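You operate a simulated robot arm through the tools that you are given. There is no shell and no other tool.

The job below is to be done with a simulated robot arm. You get a single attempt, and the scene is never put back.

TASK
Put things in order on the ledge at the gravity table. At the end: the yellow tin (marked "OIL") from the ledge at the gravity table stands on top of the black belt roll; the brown clod from the ledge at the gravity table stands where the clear jar (marked "WHEAT") stood; the clear jar from the ledge at the gravity table stands where the yellow tin stood; the silver dish stands where the brown clod stood; whatever was shut is shut again. Leave all else as you found it, and nothing knocked over.

Only the result counts: the job must be done as asked and must still hold three seconds after the hand-in. Knocking over, shifting, dropping, spilling or breaking anything else fails it.

THE ROBOT
A 7-joint arm with a two-finger parallel gripper, fixed in place. Base frame: the origin is on the floor under the middle of its stand, x ahead of it, y to its left, z up; the work surface is at about z = 78. Units: cm, rad, N and s.
With the tool pointing down near the work surface it reaches from about 22 to 68 cm from the base axis. Its first joint turns from -1.152 to 1.152 rad. Payload 2.4 kg.
Tool frame: the origin (TCP) lies between the finger pads and is the grasp point; the fingertips stand 3 cm ahead of it; z points along the fingers, y is the line along which they close. Largest opening 9.4 cm; finger width 2.8, thickness 1; the body of the gripper, 5 by 9.6 cm, starts 5.5 cm behind the TCP.
Orientation is that of the tool frame in the base frame, as a unit quaternion [w, x, y, z]. With the fingers straight down and closing along the base's y, the tool's x points along the base's -x, its y along +y and its z along -z.

THE INTERFACE
- The arm moves only by the tool step_arm. Its argument "plan" is one flat list of numbers, 7 for each row, row after row: the opening in per cent of the stroke, from 0 (shut) to 100 (fully open), then the shift along the tool's x, y, z in cm, then the turn, a rotation vector about the tool's x, y, z in rad. In form: [jaw, x, y, z, wx, wy, wz, jaw, x, y, z, wx, wy, wz, ...]. A call has 1 to 20 rows; each row is the pose to reach, as a shift and turn from the pose commanded when the call began, along the tool's axes at that moment. Rows are played at 5 a second. More than 5 cm and 0.15 rad between two rows, or a gripper value outside its range, and nothing of the call is played. Where a pose cannot be reached the arm comes as near as it can. A force on the tool above 40 N (or 10 N above the force at the start of the call, whichever is more), or a blocked arm, ends the call early, and 0.2 s more pass. Each finger travels about 15.3 cm/s and halts on what it meets, pressing with about 41 N; the grip force reading is that of the motor and also rises with nothing between the fingers. The clock runs only during rows and for 0.2 s after the last one: add rows that repeat a pose to give the fingers time. The reply holds the time, the measured pose of the TCP, the force on the tool along the base axes, the opening and the grip force, in the units named above and with some noise, with the torque about the TCP (base axes, N m) and any sound that the robot's microphone picked up.
- Cameras (640 x 400 px; columns grow to the right, rows downward): "scene" is fixed at [4.99, 49.47, 143.39]; the picture's right is [-0.55, -0.84, 0.00], its down [-0.56, 0.37, -0.75] and it looks along [0.62, -0.41, -0.67] (base axes); focal length 324 px, centre (320, 200). "wrist" rides on the gripper at [7.6, 1.4, -10.2] in the tool frame; the picture's right is [-0.18, 0.98, 0.00], its down [-0.75, -0.14, -0.64] and it looks along [-0.63, -0.12, 0.77] (tool axes); focal length 243 px, centre (320, 200). There is no depth. A picture from a camera that has moved, and an enlarged one, comes with that camera's place and axes in the base frame and with its lens.
- camera(camera): a new picture of that camera. No time passes.
- zoom(camera, box): a new picture of the part [left, top, right, bottom] of that camera's present view, enlarged. No time passes.
- job_done(): hands the job in; it is judged then, once.

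Places have to be worked out from the pictures, the camera data and where the tool is seen. Open the gripper and draw the arm clear of the work before you hand the job in, unless the task says otherwise.

The tools are called as a command line: name --argument value ..., lists and objects as JSON in quotes. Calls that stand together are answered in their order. step_arm: Moves the arm, as the interface text tells. Its arguments: {"type":"object","properties":{"plan":{"type":"array","items":{"type":"number"}}},"required":["plan"]} The other tools are called the same way: camera (camera) takes a picture; zoom (camera, box) takes an enlarged picture of a part of a camera's view; job_done () hands the job in.

At the start:

```text
time_s: 0.0
tcp_pos: [44.69, -5.96, 107.58]
tool_rot: [0.0, 0.001, 1.0, 0.0]
force: [-0.2, -0.2, 0.5]
ft_torque: [0.05, -0.02, -0.03]
gripper_width: 9.39
finger_force: 0.1
```

scene: 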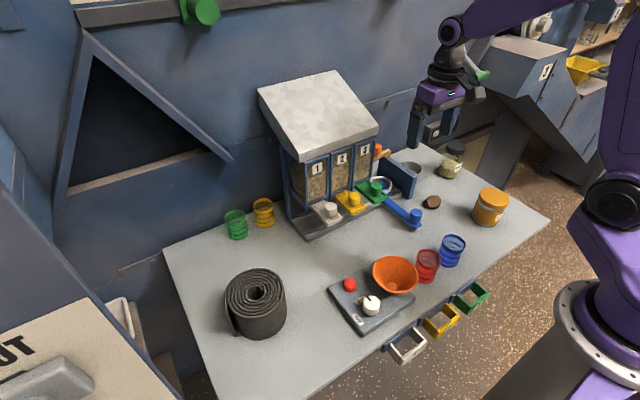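
wrist: 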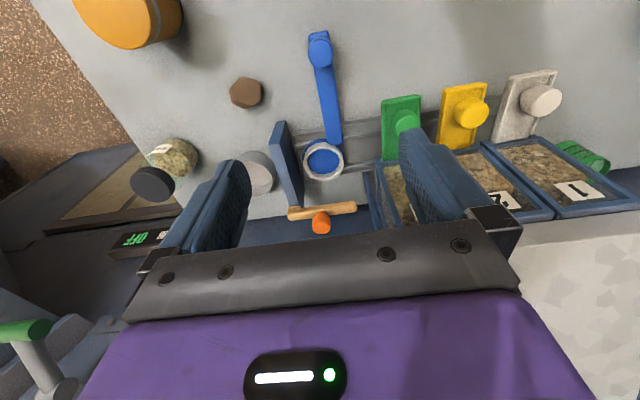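

I begin by looking closer at the work surface in both views to identify the tin, clod, jar, dish and roll.

zoom --camera "scene" --box '[340, 120, 540, 245]'

zoom --camera "scene" --box '[180, 180, 500, 380]'

zoom --camera "wrist" --box '[60, 0, 380, 230]'

```text
3.20 times, centred on (440, 182) of scene
camera zoom: at [4.99, 49.47, 143.39], right [-0.55, -0.84, 0.0], down [-0.56, 0.37, -0.75], along [0.62, -0.41, -0.67], focal length 1037 px, centre (-64, 256)
```

zoom: 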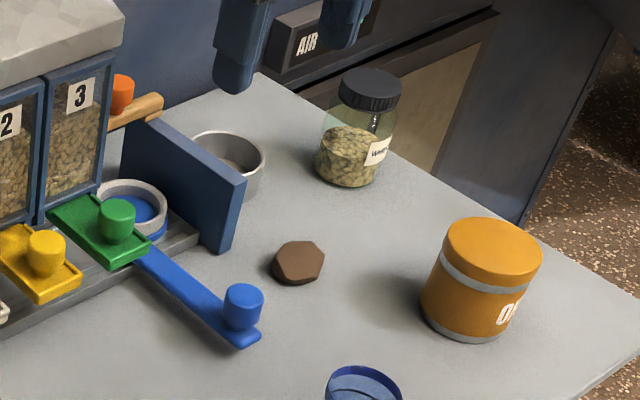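

```text
2.00 times, centred on (340, 280) of scene
camera zoom: at [4.99, 49.47, 143.39], right [-0.55, -0.84, 0.0], down [-0.56, 0.37, -0.75], along [0.62, -0.41, -0.67], focal length 648 px, centre (280, 40)
```

zoom: 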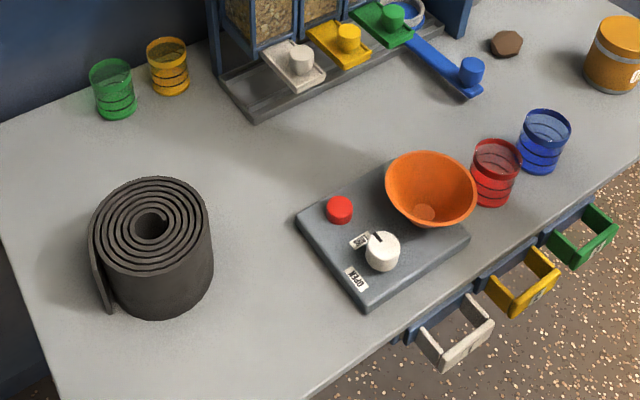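

```text
1.74 times, centred on (220, 115) of wrist
camera zoom: at [37.12, -4.45, 117.85], right [0.18, 0.98, 0.0], down [0.75, -0.14, 0.64], along [0.63, -0.12, -0.77], focal length 422 px, centre (494, 348)
```

zoom: 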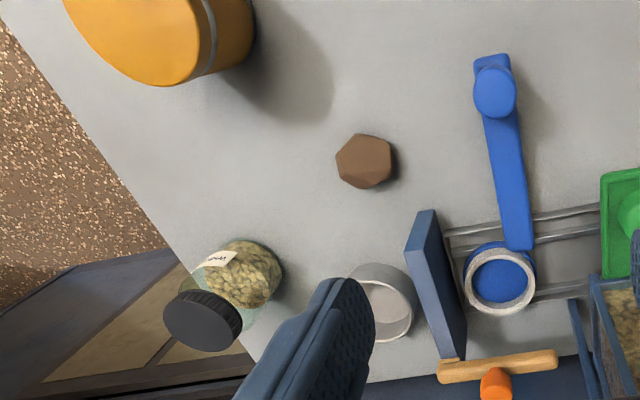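

The tin is about at (33, -26), the jar at (53, -34), the clod at (45, -17), the dish at (59, -23) and the roll at (41, 41). I first move over towards the tin at height to see the right-hand side better.

step_arm --plan '[100, 2.4, -3.3, 0, 0, 0, 0, 100, 4.8, -6.6, 0, 0, 0, 0, 100, 7.2, -9.9, 0, 0, 0, 0, 100, 9.6, -13.2, 0, 0, 0, 0, 100, 12, -16.5, 0, 0, 0, 0, 100, 14.4, -19.8, 0, 0, 0, 0, 100, 14.4, -19.8, 0, 0, 0, 0]'

camera --camera "wrist"

camera --camera "scene"

```text
time_s: 1.6
tcp_pos: [30.44, -25.76, 107.67]
tool_rot: [0.0, 0.001, 1.0, 0.001]
force: [0.3, 0.5, 0.4]
ft_torque: [-0.02, 0.01, -0.01]
gripper_width: 9.4
finger_force: 0.0
```

```text
taken
camera wrist: at [22.92, -24.31, 117.91], right [0.18, 0.98, 0.0], down [0.75, -0.14, 0.64], along [0.63, -0.12, -0.77], focal length 243 px, centre (320, 200)
```

wrist: 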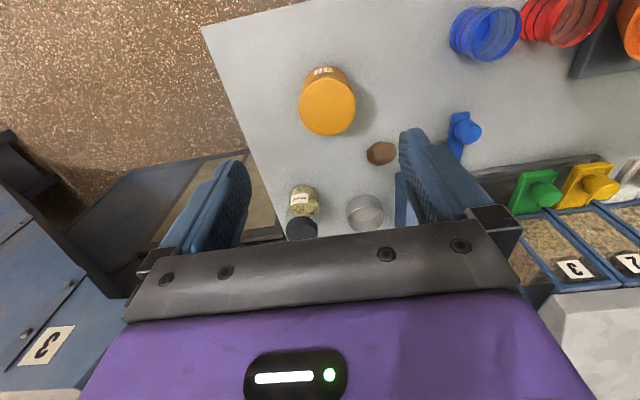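

```text
taken
```

scene: 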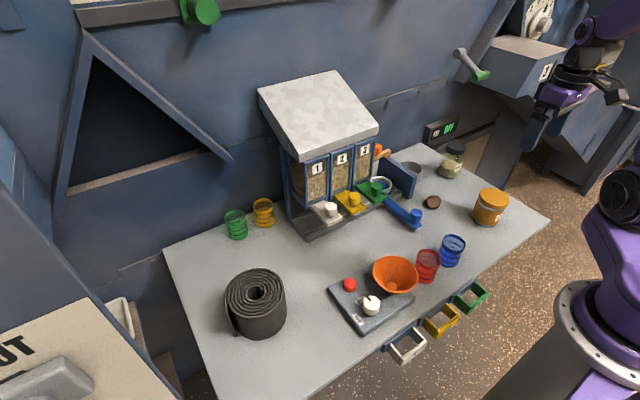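

Now I enlarge the wrist view over the ledge's right end for better positions.

zoom --camera "wrist" --box '[240, 50, 500, 250]'

zoom --camera "scene" --box '[350, 120, 510, 230]'

zoom --camera "scene" --box '[200, 240, 320, 360]'

```text
2.00 times, centred on (370, 150) of wrist
camera zoom: at [22.92, -24.31, 117.91], right [0.18, 0.98, 0.0], down [0.75, -0.14, 0.64], along [0.63, -0.12, -0.77], focal length 485 px, centre (220, 300)
```

zoom: 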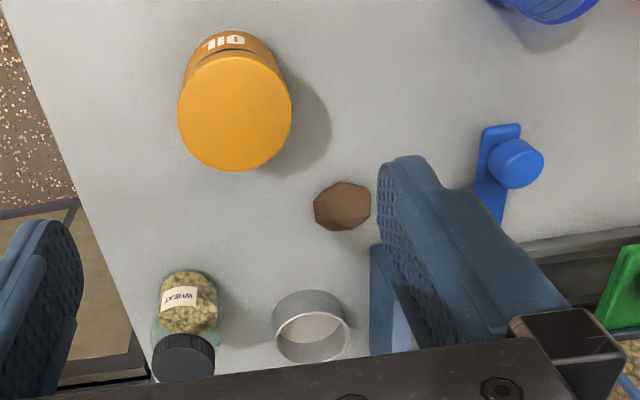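

```text
3.64 times, centred on (430, 175) of scene
camera zoom: at [4.99, 49.47, 143.39], right [-0.55, -0.84, 0.0], down [-0.56, 0.37, -0.75], along [0.62, -0.41, -0.67], focal length 1178 px, centre (-80, 291)
```

zoom: 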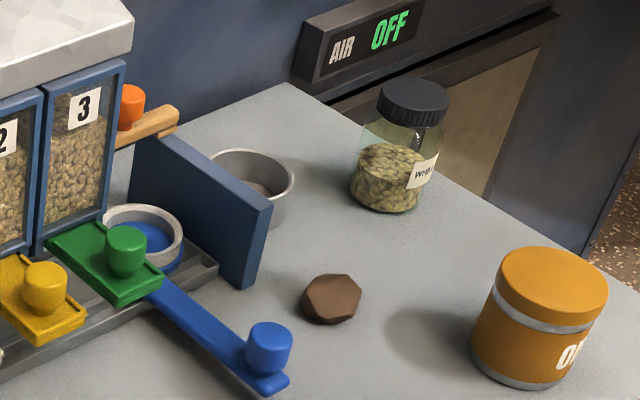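

```text
3.33 times, centred on (260, 300) of scene
camera zoom: at [4.99, 49.47, 143.39], right [-0.55, -0.84, 0.0], down [-0.56, 0.37, -0.75], along [0.62, -0.41, -0.67], focal length 1080 px, centre (520, -133)
```

zoom: 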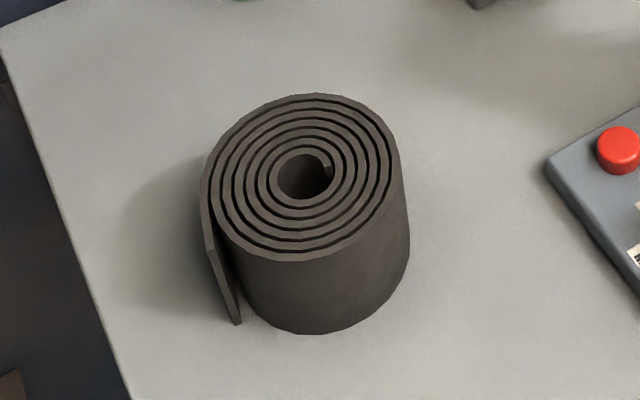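

The tin's lid centre triangulates to about (33.5, -25.3), top at z ≈ 85.6, diameter ≈ 7.5. I descend above it, stopping above the lid to check the centring.

step_arm --plan '[100, -1.6, 0.2, 4, 0, 0, 0, 100, -3.1, 0.45, 8, 0, 0, 0, 100, -3.1, 0.45, 12, 0, 0, 0, 100, -3.1, 0.45, 14, 0, 0, 0, 100, -3.1, 0.45, 14, 0, 0, 0]'

camera --camera "wrist"

camera --camera "scene"

```text
time_s: 2.8
tcp_pos: [33.49, -25.41, 93.96]
tool_rot: [0.001, -0.001, 1.0, 0.0]
force: [-0.1, 0.7, 0.6]
ft_torque: [0.03, 0.02, 0.0]
gripper_width: 9.39
finger_force: 0.0
```

```text
taken
camera wrist: at [25.9, -24.0, 104.19], right [0.18, 0.98, 0.0], down [0.75, -0.14, 0.64], along [0.63, -0.12, -0.77], focal length 243 px, centre (320, 200)
```

wrist: 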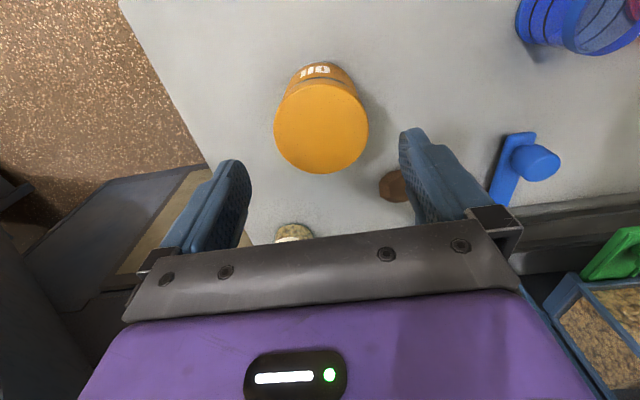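

```text
taken
```

scene: 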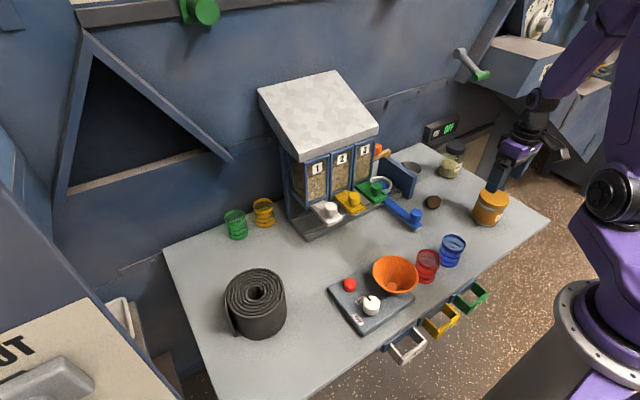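

The tin is centred in the fingers (≈(33.7, -25.35)). I lower to about z = 82.3 with the jaw open.

step_arm --plan '[100, -0.2, 0.05, 3, 0, 0, 0, 100, -0.2, 0.05, 6, 0, 0, 0, 100, -0.2, 0.05, 9, 0, 0, 0, 100, -0.2, 0.05, 10.5, 0, 0, 0, 100, -0.2, 0.05, 11.6, 0, 0, 0, 100, -0.2, 0.05, 11.6, 0, 0, 0]'

camera --camera "wrist"

zoom --camera "scene" --box '[420, 110, 580, 240]'

```text
time_s: 4.2
tcp_pos: [33.8, -25.16, 81.93]
tool_rot: [0.001, 0.0, 1.0, 0.0]
force: [0.1, -0.5, 0.2]
ft_torque: [0.0, 0.03, 0.0]
gripper_width: 9.4
finger_force: 0.0
```

```text
taken
camera wrist: at [26.18, -23.76, 92.2], right [0.18, 0.98, 0.0], down [0.75, -0.14, 0.64], along [0.63, -0.12, -0.77], focal length 243 px, centre (320, 200)
```

wrist: 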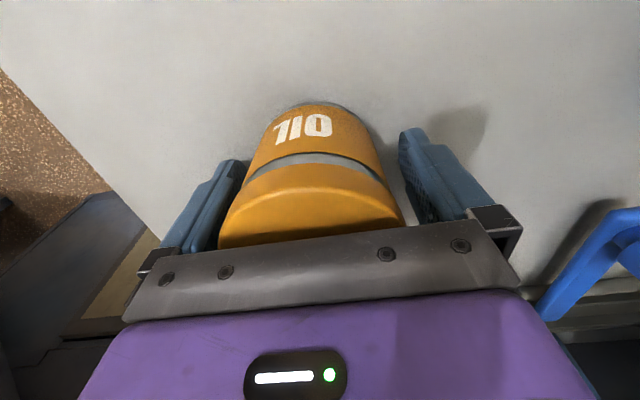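

```text
3.08 times, centred on (500, 175) of scene
camera zoom: at [4.99, 49.47, 143.39], right [-0.55, -0.84, 0.0], down [-0.56, 0.37, -0.75], along [0.62, -0.41, -0.67], focal length 997 px, centre (-234, 277)
```

zoom: 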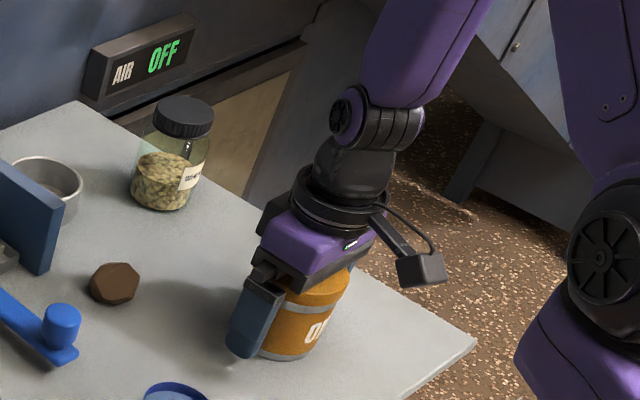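

The tin sits between the fingers with room on both sides. I close gently on it and hold.

step_arm --plan '[90, 0, 0, 0, 0, 0, 0, 84, 0, 0, 0, 0, 0, 0, 78, 0, 0, 0, 0, 0, 0, 60, 0, 0, 0, 0, 0, 0, 60, 0, 0, 0, 0, 0, 0]'

camera --camera "wrist"

```text
time_s: 5.4
tcp_pos: [33.75, -25.25, 82.0]
tool_rot: [0.0, 0.0, 1.0, -0.001]
force: [0.4, -1.0, 0.6]
ft_torque: [0.03, -0.03, -0.04]
gripper_width: 7.51
finger_force: 40.9
```

```text
taken
camera wrist: at [26.18, -23.76, 92.22], right [0.18, 0.98, 0.0], down [0.75, -0.14, 0.64], along [0.63, -0.12, -0.77], focal length 243 px, centre (320, 200)
```

wrist: 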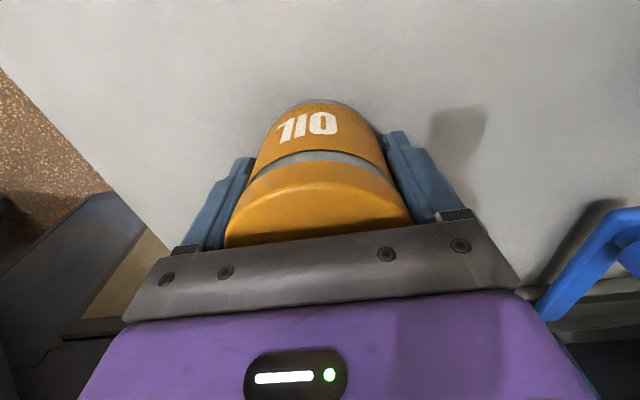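

Gripped at 7.51 cm. I lift straight up by 23 cm.

step_arm --plan '[60, 0, 0, -1, 0, 0, 0, 60, 0, 0, -3, 0, 0, 0, 60, 0, 0, -6, 0, 0, 0, 60, 0, 0, -10, 0, 0, 0, 60, 0, 0, -14, 0, 0, 0, 60, 0, 0, -18, 0, 0, 0, 60, 0, 0, -21, 0, 0, 0, 60, 0, 0, -23, 0, 0, 0, 60, 0, 0, -23, 0, 0, 0]'

camera --camera "wrist"

camera --camera "scene"

```text
time_s: 7.4
tcp_pos: [33.56, -25.14, 104.85]
tool_rot: [0.0, 0.0, 1.0, 0.001]
force: [-0.6, 0.2, -1.9]
ft_torque: [0.0, 0.01, 0.04]
gripper_width: 7.5
finger_force: 41.0
```

```text
taken
camera wrist: at [26.04, -23.74, 115.08], right [0.18, 0.98, 0.0], down [0.75, -0.14, 0.64], along [0.63, -0.12, -0.77], focal length 243 px, centre (320, 200)
```

wrist: 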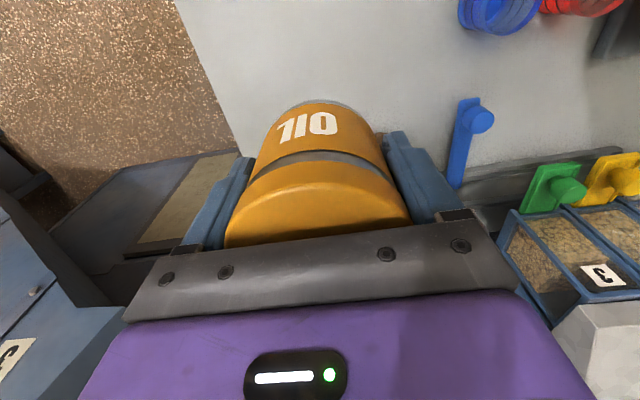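

```text
taken
```

scene: 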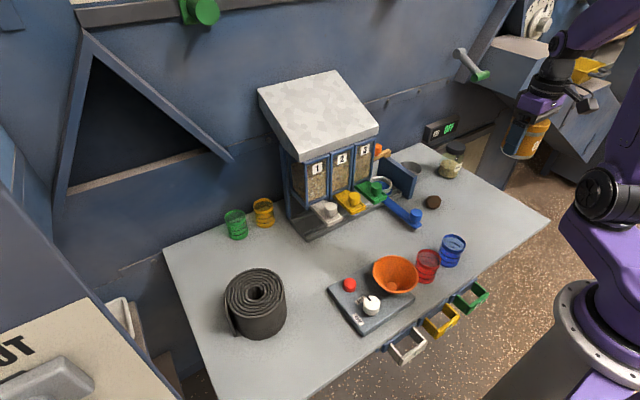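

The tin is lifted cleanly (~0.2 kg). I now carry it across at z ≈ 105 on a line at x ≈ 34–36, clear of the hopper roof, stopping short of the roll to look.

step_arm --plan '[60, 0, 2, 0, 0, 0, 0, 60, 0, 5.5, 0, 0, 0, 0, 60, 0, 9.5, 0, 0, 0, 0, 60, 0, 13.5, 0, 0, 0, 0, 60, -0.3, 17.5, 0, 0, 0, 0, 60, -0.6, 21.5, 0, 0, 0, 0, 60, -0.9, 25.5, 0, 0, 0, 0, 60, -1.2, 29.5, 0, 0, 0, 0, 60, -1.5, 33.5, 0, 0, 0, 0, 60, -1.8, 37.5, 0, 0, 0, 0, 60, -2.1, 41.5, 0, 0, 0, 0, 60, -2.4, 45.5, 0, 0, 0, 0, 60, -2.4, 49.5, 0, 0, 0, 0, 60, -2.4, 53, 0, 0, 0, 0, 60, -2.4, 55, 0, 0, 0, 0, 60, -2.4, 55, 0, 0, 0, 0]'

camera --camera "wrist"

camera --camera "scene"

```text
time_s: 10.8
tcp_pos: [36.02, 29.76, 105.05]
tool_rot: [0.0, 0.0, 1.0, 0.0]
force: [-0.8, -0.4, -3.4]
ft_torque: [0.02, 0.04, 0.04]
gripper_width: 7.55
finger_force: 40.9
```

```text
taken
camera wrist: at [28.49, 31.23, 115.26], right [0.18, 0.98, 0.0], down [0.75, -0.14, 0.64], along [0.63, -0.12, -0.77], focal length 243 px, centre (320, 200)
```

wrist: 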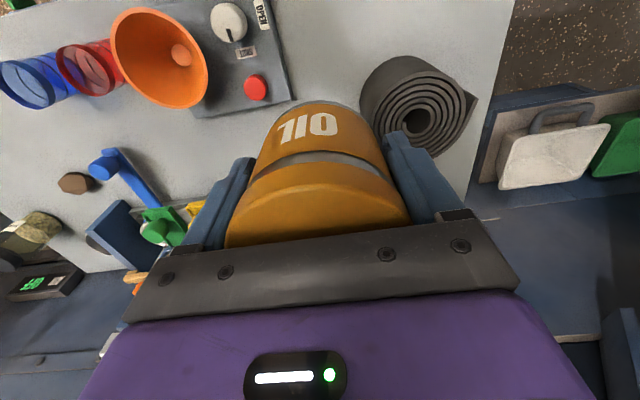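

```text
taken
```

scene: 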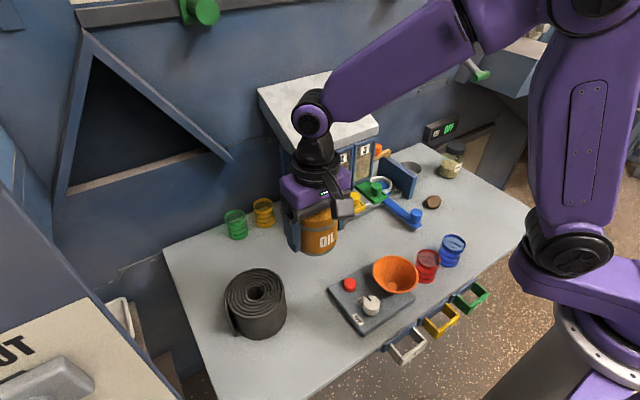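

The roll is visible right of the tin in the wrist view. I enlarge it to triangulate the top's centre.

zoom --camera "wrist" --box '[340, 40, 500, 170]'

zoom --camera "scene" --box '[200, 240, 320, 360]'

```text
3.08 times, centred on (420, 105) of wrist
camera zoom: at [28.49, 31.23, 115.26], right [0.18, 0.98, 0.0], down [0.75, -0.14, 0.64], along [0.63, -0.12, -0.77], focal length 746 px, centre (12, 492)
```

zoom: 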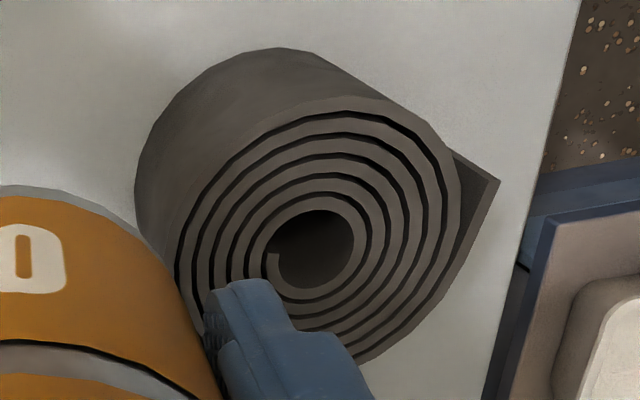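

```text
3.33 times, centred on (260, 300) of scene
camera zoom: at [4.99, 49.47, 143.39], right [-0.55, -0.84, 0.0], down [-0.56, 0.37, -0.75], along [0.62, -0.41, -0.67], focal length 1080 px, centre (520, -133)
```

zoom: 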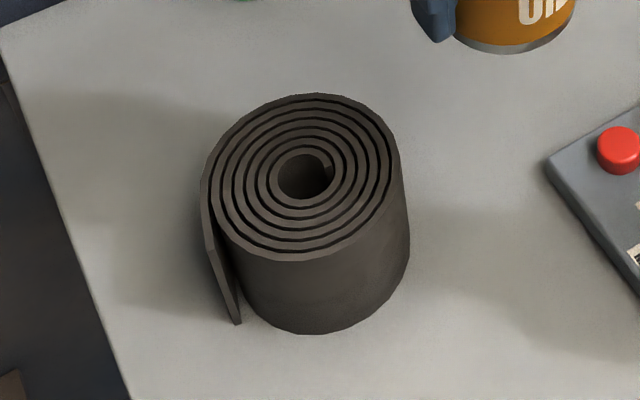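

The roll's top centre triangulates to (41.65, 40.8), top at z ≈ 86.8. I move the tin above it and lower to about 1.5 cm above.

step_arm --plan '[60, -1.4, 2.75, 0, 0, 0, 0, 60, -2.8, 5.5, 0, 0, 0, 0, 60, -4.2, 8.25, 0, 0, 0, 0, 60, -5.65, 11, 0, 0, 0, 0, 60, -5.65, 11, 3, 0, 0, 0, 60, -5.65, 11, 6, 0, 0, 0, 60, -5.65, 11, 9, 0, 0, 0, 60, -5.65, 11, 11, 0, 0, 0, 60, -5.65, 11, 12.5, 0, 0, 0, 60, -5.65, 11, 12.5, 0, 0, 0]'

camera --camera "wrist"

zoom --camera "scene" --box '[180, 200, 340, 350]'

```text
time_s: 13.0
tcp_pos: [41.77, 40.95, 92.5]
tool_rot: [0.0, 0.001, 1.0, 0.0]
force: [1.3, 0.0, -2.8]
ft_torque: [0.01, 0.0, 0.02]
gripper_width: 7.53
finger_force: 41.5
```

```text
taken
camera wrist: at [34.18, 42.39, 102.66], right [0.18, 0.98, 0.0], down [0.75, -0.14, 0.64], along [0.63, -0.12, -0.77], focal length 243 px, centre (320, 200)
```

wrist: 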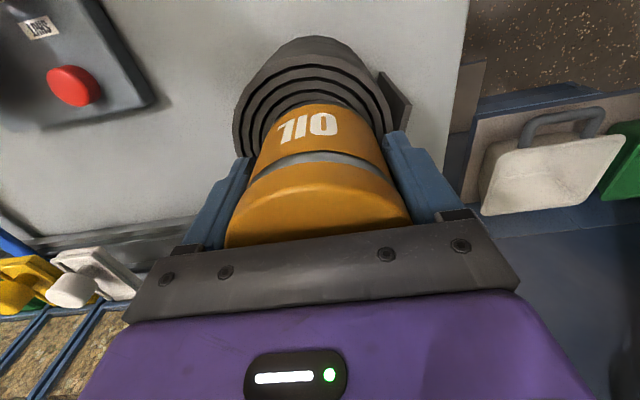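

```text
2.67 times, centred on (260, 275) of scene
camera zoom: at [4.99, 49.47, 143.39], right [-0.55, -0.84, 0.0], down [-0.56, 0.37, -0.75], along [0.62, -0.41, -0.67], focal length 864 px, centre (480, 0)
```

zoom: 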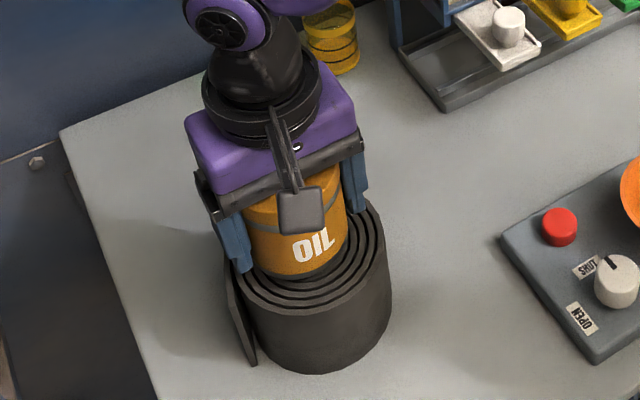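

The tin looks slightly off the roll's centre; I enlarge the wrist view to measure the offset before lowering.

zoom --camera "wrist" --box '[210, 20, 430, 160]'

zoom --camera "scene" --box '[210, 260, 300, 350]'

```text
2.86 times, centred on (320, 90) of wrist
camera zoom: at [34.18, 42.39, 102.66], right [0.18, 0.98, 0.0], down [0.75, -0.14, 0.64], along [0.63, -0.12, -0.77], focal length 693 px, centre (320, 514)
```

zoom: 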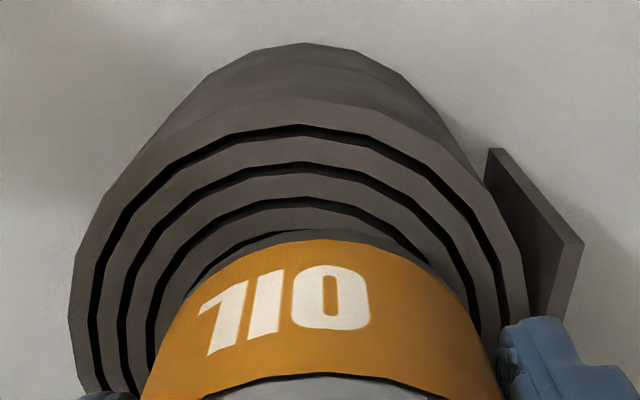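

```text
4.44 times, centred on (255, 305) of scene
camera zoom: at [4.99, 49.47, 143.39], right [-0.55, -0.84, 0.0], down [-0.56, 0.37, -0.75], along [0.62, -0.41, -0.67], focal length 1440 px, centre (609, -267)
```

zoom: 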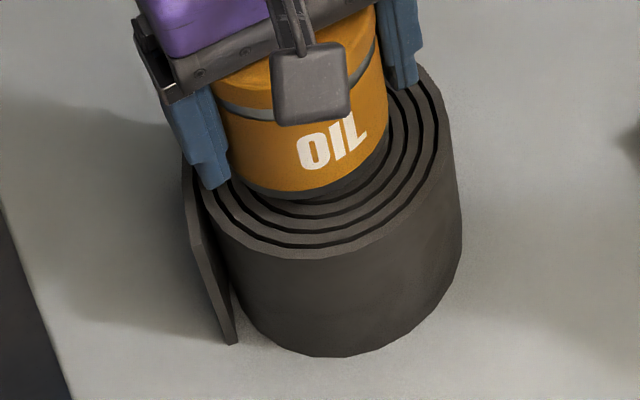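

The offset is mainly +0.35 cm in y; x is right. I correct y and lower in small steps, watching the force.

step_arm --plan '[60, 0, -0.35, 0, 0, 0, 0, 60, 0, -0.35, 0.5, 0, 0, 0, 60, 0, -0.35, 0.9, 0, 0, 0, 60, 0, -0.35, 1.2, 0, 0, 0, 60, 0, -0.35, 1.2, 0, 0, 0]'

zoom --camera "scene" --box '[210, 260, 300, 350]'

zoom --camera "wrist" --box '[210, 20, 430, 160]'

```text
time_s: 14.2
tcp_pos: [41.61, 40.52, 91.2]
tool_rot: [0.0, 0.0, 1.0, 0.0]
force: [0.3, 0.5, -3.3]
ft_torque: [0.02, 0.0, 0.01]
gripper_width: 7.51
finger_force: 41.0
```

```text
4.44 times, centred on (255, 305) of scene
camera zoom: at [4.99, 49.47, 143.39], right [-0.55, -0.84, 0.0], down [-0.56, 0.37, -0.75], along [0.62, -0.41, -0.67], focal length 1440 px, centre (609, -267)
```

zoom: 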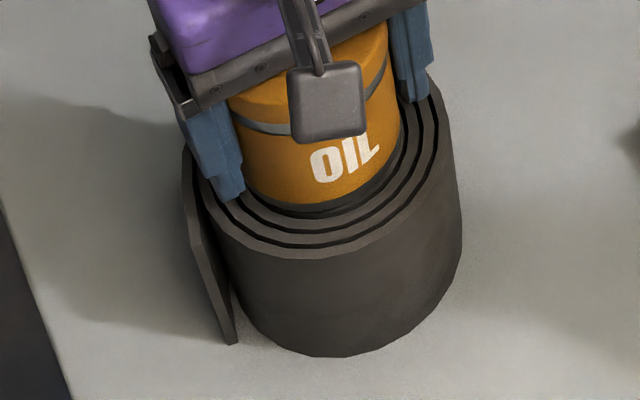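

```text
2.86 times, centred on (320, 90) of wrist
camera zoom: at [34.09, 42.01, 101.46], right [0.18, 0.98, 0.0], down [0.75, -0.14, 0.64], along [0.63, -0.12, -0.77], focal length 693 px, centre (320, 514)
```

zoom: 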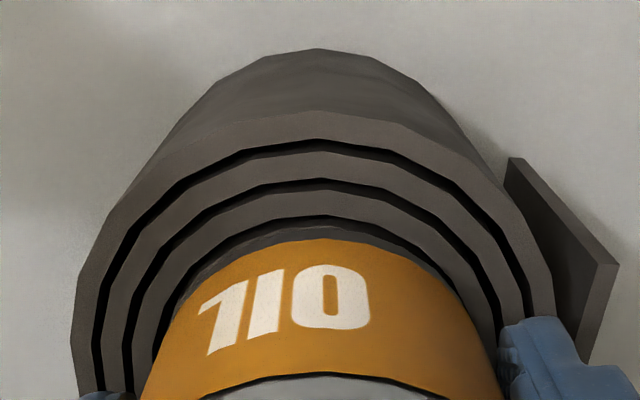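

Well centred now. I lower the remaining few millimetres in small steps.

step_arm --plan '[60, 0, 0, 0.1, 0, 0, 0, 60, 0, 0, 0.2, 0, 0, 0, 60, 0, 0, 0.2, 0, 0, 0]'

```text
time_s: 15.0
tcp_pos: [41.7, 40.38, 91.01]
tool_rot: [0.001, 0.0, 1.0, 0.0]
force: [-0.1, 0.3, -2.5]
ft_torque: [0.02, 0.02, -0.03]
gripper_width: 7.5
finger_force: 41.4
```

No contact yet (z-force still about the tin's weight). I go down a little more.

step_arm --plan '[60, 0, 0, 0.1, 0, 0, 0, 60, 0, 0, 0.2, 0, 0, 0, 60, 0, 0, 0.2, 0, 0, 0]'

zoom --camera "scene" --box '[210, 260, 300, 350]'

```text
time_s: 15.8
tcp_pos: [41.69, 40.38, 90.98]
tool_rot: [0.001, 0.001, 1.0, 0.001]
force: [-2.2, -5.1, 19.1]
ft_torque: [-0.38, 0.23, 0.08]
gripper_width: 7.51
finger_force: 41.3
```

```text
4.44 times, centred on (255, 305) of scene
camera zoom: at [4.96, 49.43, 143.4], right [-0.55, -0.84, 0.0], down [-0.56, 0.37, -0.75], along [0.62, -0.41, -0.67], focal length 1440 px, centre (609, -267)
```

zoom: 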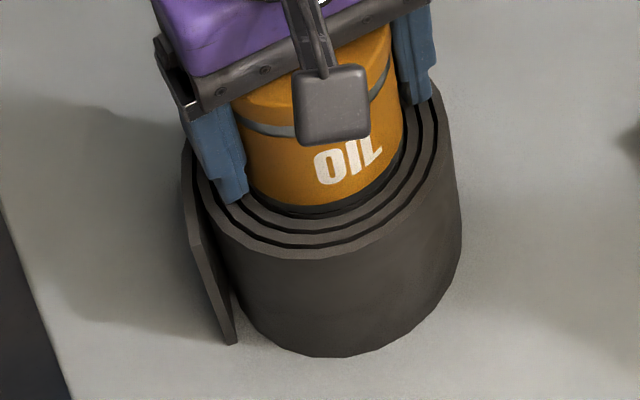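

Contact: about +19 N, so the tin is seated on the roll. I relieve a little of the pressure and open the jaw.

step_arm --plan '[60, 0, 0, -0.12, 0, 0, 0, 60, 0, 0, -0.15, 0, 0, 0, 80, 0, 0, -0.15, 0, 0, 0, 86, 0, 0, -0.15, 0, 0, 0, 100, 0, 0, -0.15, 0, 0, 0, 100, 0, 0, -0.15, 0, 0, 0]'

camera --camera "wrist"

zoom --camera "scene" --box '[210, 260, 300, 350]'

```text
time_s: 17.2
tcp_pos: [41.67, 40.44, 91.05]
tool_rot: [-0.001, -0.001, 1.0, 0.0]
force: [0.7, -0.4, 0.3]
ft_torque: [0.03, 0.01, 0.0]
gripper_width: 9.39
finger_force: 0.0
```

```text
taken
camera wrist: at [34.03, 41.91, 101.3], right [0.18, 0.98, 0.0], down [0.75, -0.14, 0.64], along [0.63, -0.12, -0.77], focal length 243 px, centre (320, 200)
```

wrist: 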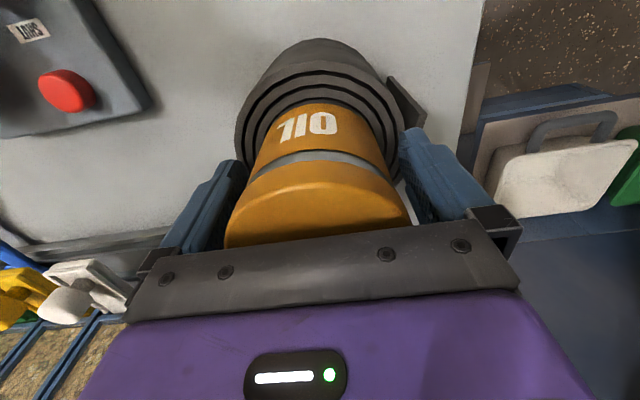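

```text
4.44 times, centred on (255, 305) of scene
camera zoom: at [4.99, 49.47, 143.39], right [-0.55, -0.84, 0.0], down [-0.56, 0.37, -0.75], along [0.62, -0.41, -0.67], focal length 1440 px, centre (609, -267)
```

zoom: 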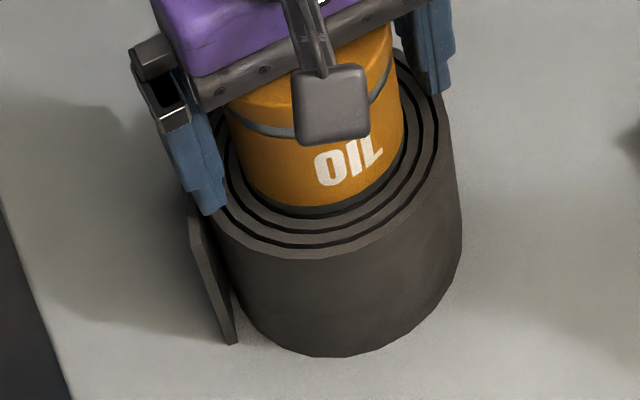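

The tin stands free on the roll. I raise straight up and check it from above.

step_arm --plan '[100, 0, 0, -1, 0, 0, 0, 100, 0, 0, -3, 0, 0, 0, 100, 0, 0, -6, 0, 0, 0, 100, 0, 0, -10, 0, 0, 0, 100, 0, 0, -14, 0, 0, 0, 100, 0, 0, -14, 0, 0, 0]'

camera --camera "wrist"

camera --camera "scene"

```text
time_s: 18.6
tcp_pos: [41.48, 40.14, 105.25]
tool_rot: [0.001, 0.0, 1.0, 0.001]
force: [0.3, 0.3, 0.8]
ft_torque: [-0.01, -0.03, 0.02]
gripper_width: 9.41
finger_force: 0.1
```

```text
taken
camera wrist: at [34.02, 41.71, 115.45], right [0.18, 0.98, 0.0], down [0.75, -0.14, 0.64], along [0.63, -0.12, -0.77], focal length 243 px, centre (320, 200)
```

wrist: 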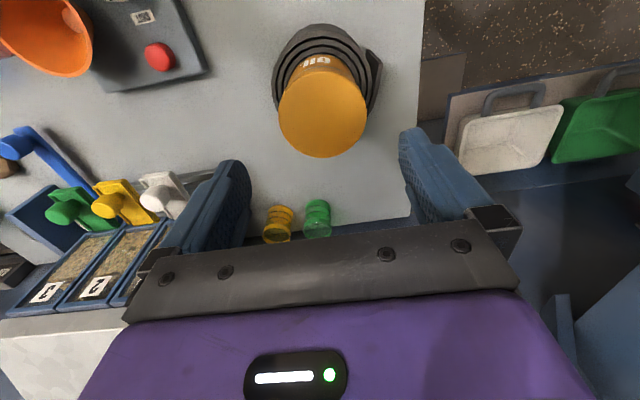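

```text
taken
```

scene: 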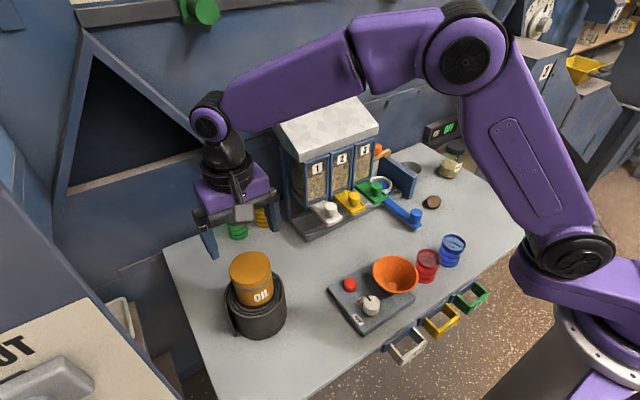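

The tin stands on the roll. I return to the right side at z ≈ 105 along the same line.

step_arm --plan '[100, 1.5, -3, 0, 0, 0, 0, 100, 3, -6.5, 0, 0, 0, 0, 100, 4.5, -10, 0, 0, 0, 0, 100, 6, -14, 0, 0, 0, 0, 100, 6, -18, 0, 0, 0, 0, 100, 6, -22, 0, 0, 0, 0, 100, 6, -26, 0, 0, 0, 0, 100, 6, -30, 0, 0, 0, 0, 100, 6, -34, 0, 0, 0, 0, 100, 6, -38, 0, 0, 0, 0, 100, 6, -42, 0, 0, 0, 0, 100, 6, -46, 0, 0, 0, 0, 100, 6, -50, 0, 0, 0, 0, 100, 6, -54, 0, 0, 0, 0, 100, 5, -58, 0, 0, 0, 0, 100, 2, -61.5, 0, 0, 0, 0, 100, -1, -65, 0, 0, 0, 0, 100, -4, -68.5, 0, 0, 0, 0, 100, -4, -70, 0, 0, 0, 0, 100, -4, -70, 0, 0, 0, 0]'

camera --camera "wrist"

camera --camera "scene"

```text
time_s: 22.8
tcp_pos: [45.5, -29.74, 104.86]
tool_rot: [0.0, 0.0, 1.0, -0.001]
force: [-1.3, -0.2, -0.4]
ft_torque: [-0.02, 0.0, 0.01]
gripper_width: 9.41
finger_force: 0.0
```

```text
taken
camera wrist: at [37.9, -28.24, 115.07], right [0.18, 0.98, 0.0], down [0.75, -0.14, 0.64], along [0.63, -0.12, -0.77], focal length 243 px, centre (320, 200)
```

wrist: 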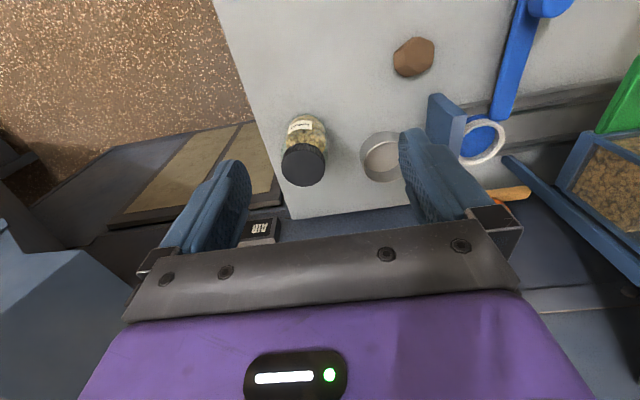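

```text
taken
```

scene: 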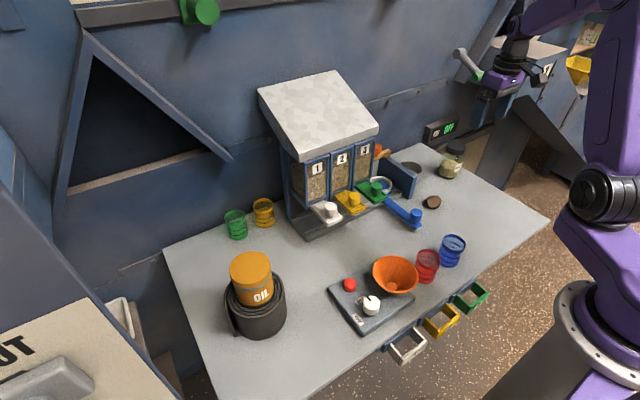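

I enlarge the wrist view of jar, dish and clod for accurate positions before anything moves there.

zoom --camera "wrist" --box '[250, 20, 490, 220]'

zoom --camera "scene" --box '[350, 120, 510, 230]'

```text
2.00 times, centred on (370, 120) of wrist
camera zoom: at [37.9, -28.24, 115.07], right [0.18, 0.98, 0.0], down [0.75, -0.14, 0.64], along [0.63, -0.12, -0.77], focal length 485 px, centre (220, 360)
```

zoom: 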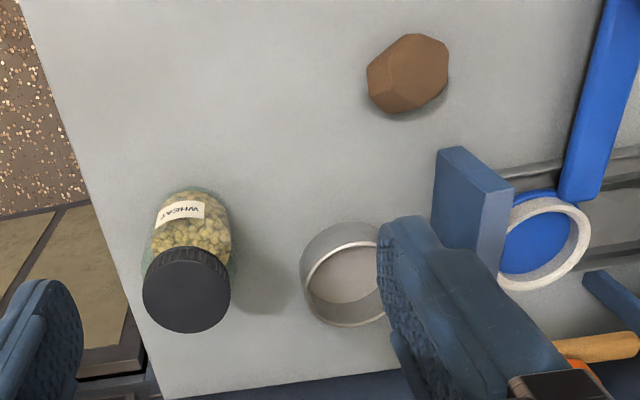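

```text
3.64 times, centred on (430, 175) of scene
camera zoom: at [4.99, 49.47, 143.39], right [-0.55, -0.84, 0.0], down [-0.56, 0.37, -0.75], along [0.62, -0.41, -0.67], focal length 1178 px, centre (-80, 291)
```

zoom: 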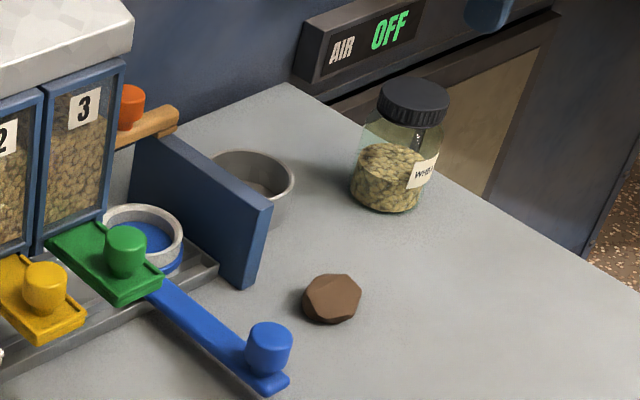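

The jar is at about (54.0, -33.4) with lid top ≈ 88.5; clod ≈ (45.6, -17.3). I move above the jar with the fingertips still over the lid.

step_arm --plan '[100, -3, -1.3, 1, 0, 0, 0, 100, -6, -2.5, 3, 0, 0, 0, 100, -8.5, -3.6, 6, 0, 0, 0, 100, -8.5, -3.6, 9, 0, 0, 0, 100, -8.5, -3.6, 9, 0, 0, 0]'

camera --camera "wrist"

zoom --camera "scene" --box '[370, 80, 530, 200]'

```text
time_s: 24.0
tcp_pos: [54.05, -33.07, 95.97]
tool_rot: [0.0, 0.0, 1.0, 0.0]
force: [1.0, -0.5, 0.1]
ft_torque: [-0.01, 0.02, 0.06]
gripper_width: 9.39
finger_force: 0.1
```

```text
taken
camera wrist: at [46.48, -31.7, 106.11], right [0.18, 0.98, 0.0], down [0.75, -0.14, 0.64], along [0.63, -0.12, -0.77], focal length 243 px, centre (320, 200)
```

wrist: 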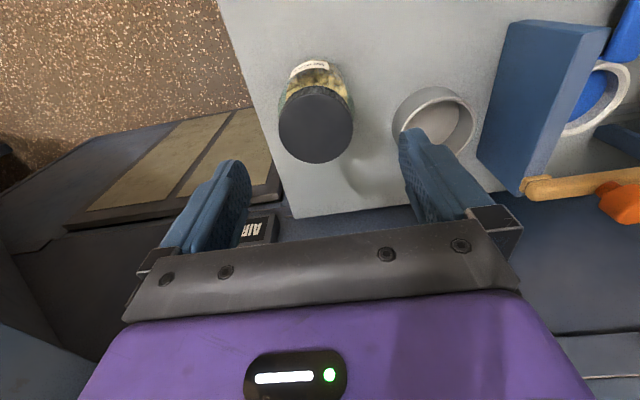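

```text
3.33 times, centred on (450, 140) of scene
camera zoom: at [4.99, 49.47, 143.39], right [-0.55, -0.84, 0.0], down [-0.56, 0.37, -0.75], along [0.62, -0.41, -0.67], focal length 1080 px, centre (-113, 400)
```

zoom: 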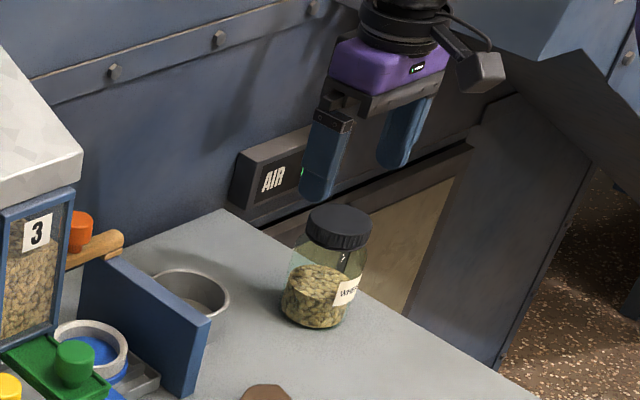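

The jar lid centre is about 0.3 cm off in y and x. I correct and lower to TCP z ≈ 84.2 with the jaw open.

step_arm --plan '[100, 0.2, -0.2, 2, 0, 0, 0, 100, 0.2, -0.2, 5, 0, 0, 0, 100, 0.2, -0.2, 8, 0, 0, 0, 100, 0.2, -0.2, 10, 0, 0, 0, 100, 0.2, -0.2, 11.7, 0, 0, 0, 100, 0.2, -0.2, 11.7, 0, 0, 0]'

camera --camera "wrist"

zoom --camera "scene" --box '[370, 80, 530, 200]'

```text
time_s: 25.4
tcp_pos: [54.19, -33.41, 84.15]
tool_rot: [0.0, 0.0, 1.0, 0.0]
force: [-0.3, 0.2, -0.3]
ft_torque: [0.0, 0.02, 0.01]
gripper_width: 9.4
finger_force: 0.0
```

```text
taken
camera wrist: at [46.65, -31.94, 94.46], right [0.18, 0.98, 0.0], down [0.75, -0.14, 0.64], along [0.63, -0.12, -0.77], focal length 243 px, centre (320, 200)
```

wrist: 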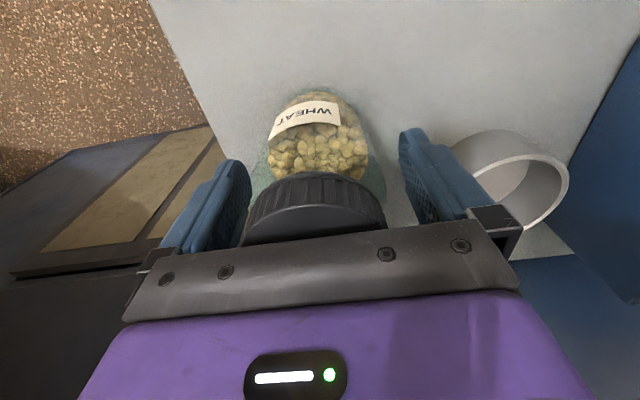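

```text
3.33 times, centred on (450, 140) of scene
camera zoom: at [4.99, 49.47, 143.39], right [-0.55, -0.84, 0.0], down [-0.56, 0.37, -0.75], along [0.62, -0.41, -0.67], focal length 1080 px, centre (-113, 400)
```

zoom: 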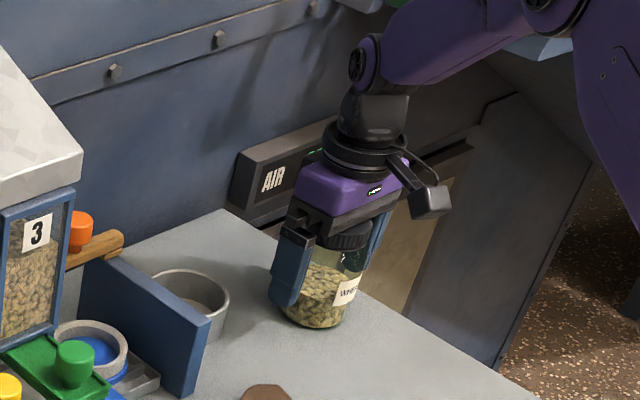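

The jar stands centred between the fingers with the lid below the palm. I close on it.

step_arm --plan '[84, 0, 0, 0, 0, 0, 0, 76, 0, 0, 0, 0, 0, 0, 70, 0, 0, 0, 0, 0, 0, 50, 0, 0, 0, 0, 0, 0, 50, 0, 0, 0, 0, 0, 0]'

camera --camera "wrist"

```text
time_s: 26.6
tcp_pos: [54.18, -33.48, 84.18]
tool_rot: [0.0, 0.0, 1.0, 0.0]
force: [0.3, -1.3, -1.2]
ft_torque: [0.0, -0.04, 0.0]
gripper_width: 6.69
finger_force: 41.0
```

```text
taken
camera wrist: at [46.64, -31.97, 94.49], right [0.18, 0.98, 0.0], down [0.75, -0.14, 0.64], along [0.63, -0.12, -0.77], focal length 243 px, centre (320, 200)
```

wrist: 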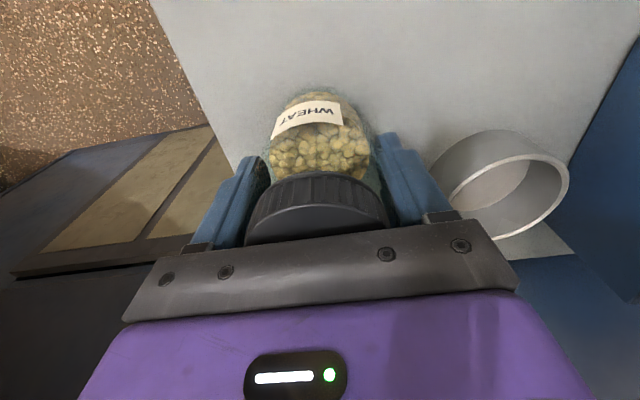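

Gripped at 6.69 cm (the jar stood at ≈ (54.1, -33.5)). I lift it 12 cm and carry it to above the tin's former place (33.7, -25.4).

step_arm --plan '[50, 0, 0, -1, 0, 0, 0, 50, 0, 0, -3, 0, 0, 0, 50, 0, 0, -6, 0, 0, 0, 50, 0, 0, -9, 0, 0, 0, 50, 0, 0, -12, 0, 0, 0, 50, 2, 0.8, -12, 0, 0, 0, 50, 5, 2, -12, 0, 0, 0, 50, 8.5, 3.35, -12, 0, 0, 0, 50, 12, 4.7, -12, 0, 0, 0, 50, 15.5, 6.1, -12, 0, 0, 0, 50, 18.5, 7.25, -12, 0, 0, 0, 50, 20.4, 8, -12, 0, 0, 0, 50, 20.4, 8, -12, 0, 0, 0]'

camera --camera "wrist"

camera --camera "scene"

```text
time_s: 29.4
tcp_pos: [33.68, -25.45, 96.32]
tool_rot: [0.0, 0.0, 1.0, 0.0]
force: [0.0, 0.0, -2.6]
ft_torque: [0.01, 0.0, -0.01]
gripper_width: 6.7
finger_force: 41.3
```

```text
taken
camera wrist: at [26.03, -23.88, 106.57], right [0.18, 0.98, 0.0], down [0.75, -0.14, 0.64], along [0.63, -0.12, -0.77], focal length 243 px, centre (320, 200)
```

wrist: 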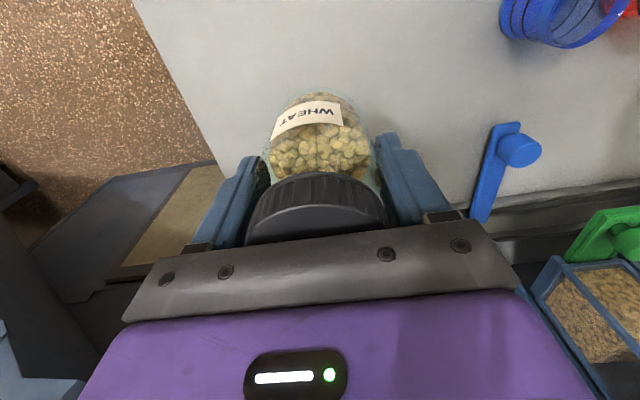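

```text
taken
```

scene: 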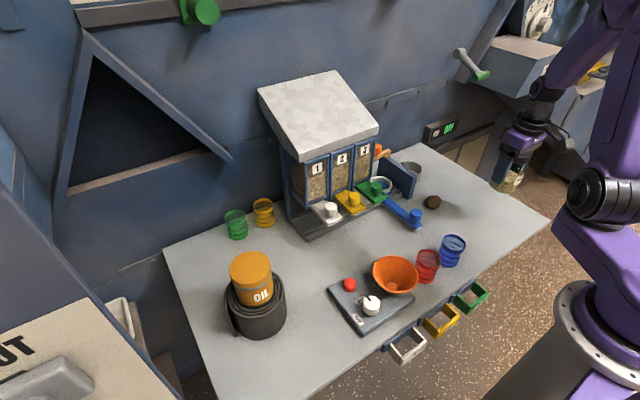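

The jar is held at (33.7, -25.45). I lower it to about 3 mm above the surface.

step_arm --plan '[50, 0, 0, 3, 0, 0, 0, 50, 0, 0, 6, 0, 0, 0, 50, 0, 0, 9, 0, 0, 0, 50, 0, 0, 10.7, 0, 0, 0, 50, 0, 0, 11.4, 0, 0, 0, 50, 0, 0, 11.7, 0, 0, 0, 50, 0, 0, 11.7, 0, 0, 0]'

zoom --camera "scene" --box '[420, 110, 580, 240]'

camera --camera "wrist"

```text
time_s: 31.0
tcp_pos: [33.56, -25.45, 84.67]
tool_rot: [0.0, 0.0, 1.0, 0.0]
force: [-1.2, 0.9, -2.1]
ft_torque: [-0.02, 0.0, -0.03]
gripper_width: 6.69
finger_force: 41.0
```

```text
3.08 times, centred on (500, 175) of scene
camera zoom: at [4.99, 49.47, 143.39], right [-0.55, -0.84, 0.0], down [-0.56, 0.37, -0.75], along [0.62, -0.41, -0.67], focal length 997 px, centre (-234, 277)
```

zoom: 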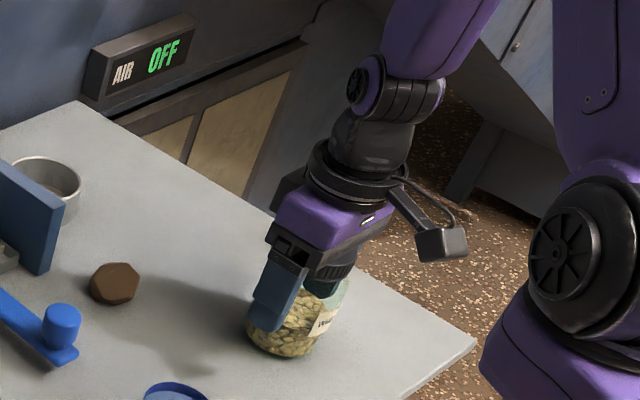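

```text
taken
camera wrist: at [25.94, -23.96, 94.84], right [0.18, 0.98, 0.0], down [0.75, -0.14, 0.64], along [0.63, -0.12, -0.77], focal length 243 px, centre (320, 200)
```

wrist: 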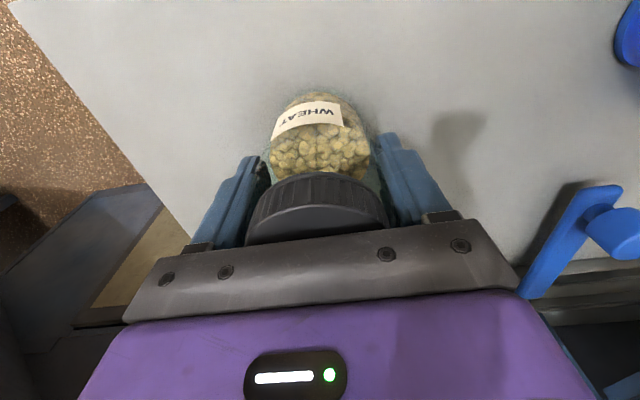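

Nearly down. I nudge 0.15 cm forward and lower the last few millimetres.

step_arm --plan '[50, -0.15, 0, 0, 0, 0, 0, 50, -0.15, 0, 0.15, 0, 0, 0, 50, -0.15, 0, 0.25, 0, 0, 0, 50, -0.15, 0, 0.25, 0, 0, 0]'

```text
time_s: 32.0
tcp_pos: [33.69, -25.32, 84.4]
tool_rot: [0.0, 0.0, 1.0, 0.0]
force: [-1.0, -1.1, -3.4]
ft_torque: [0.04, -0.02, -0.04]
gripper_width: 6.67
finger_force: 41.1
```

Still hanging (no contact force). Two more small steps down.

step_arm --plan '[50, 0, 0, 0.1, 0, 0, 0, 50, 0, 0, 0.15, 0, 0, 0, 50, 0, 0, 0.15, 0, 0, 0]'

```text
time_s: 32.8
tcp_pos: [33.61, -25.31, 84.15]
tool_rot: [0.0, -0.001, 1.0, 0.0]
force: [-1.6, 1.8, 11.0]
ft_torque: [0.35, -0.11, 0.04]
gripper_width: 6.71
finger_force: 41.3
```

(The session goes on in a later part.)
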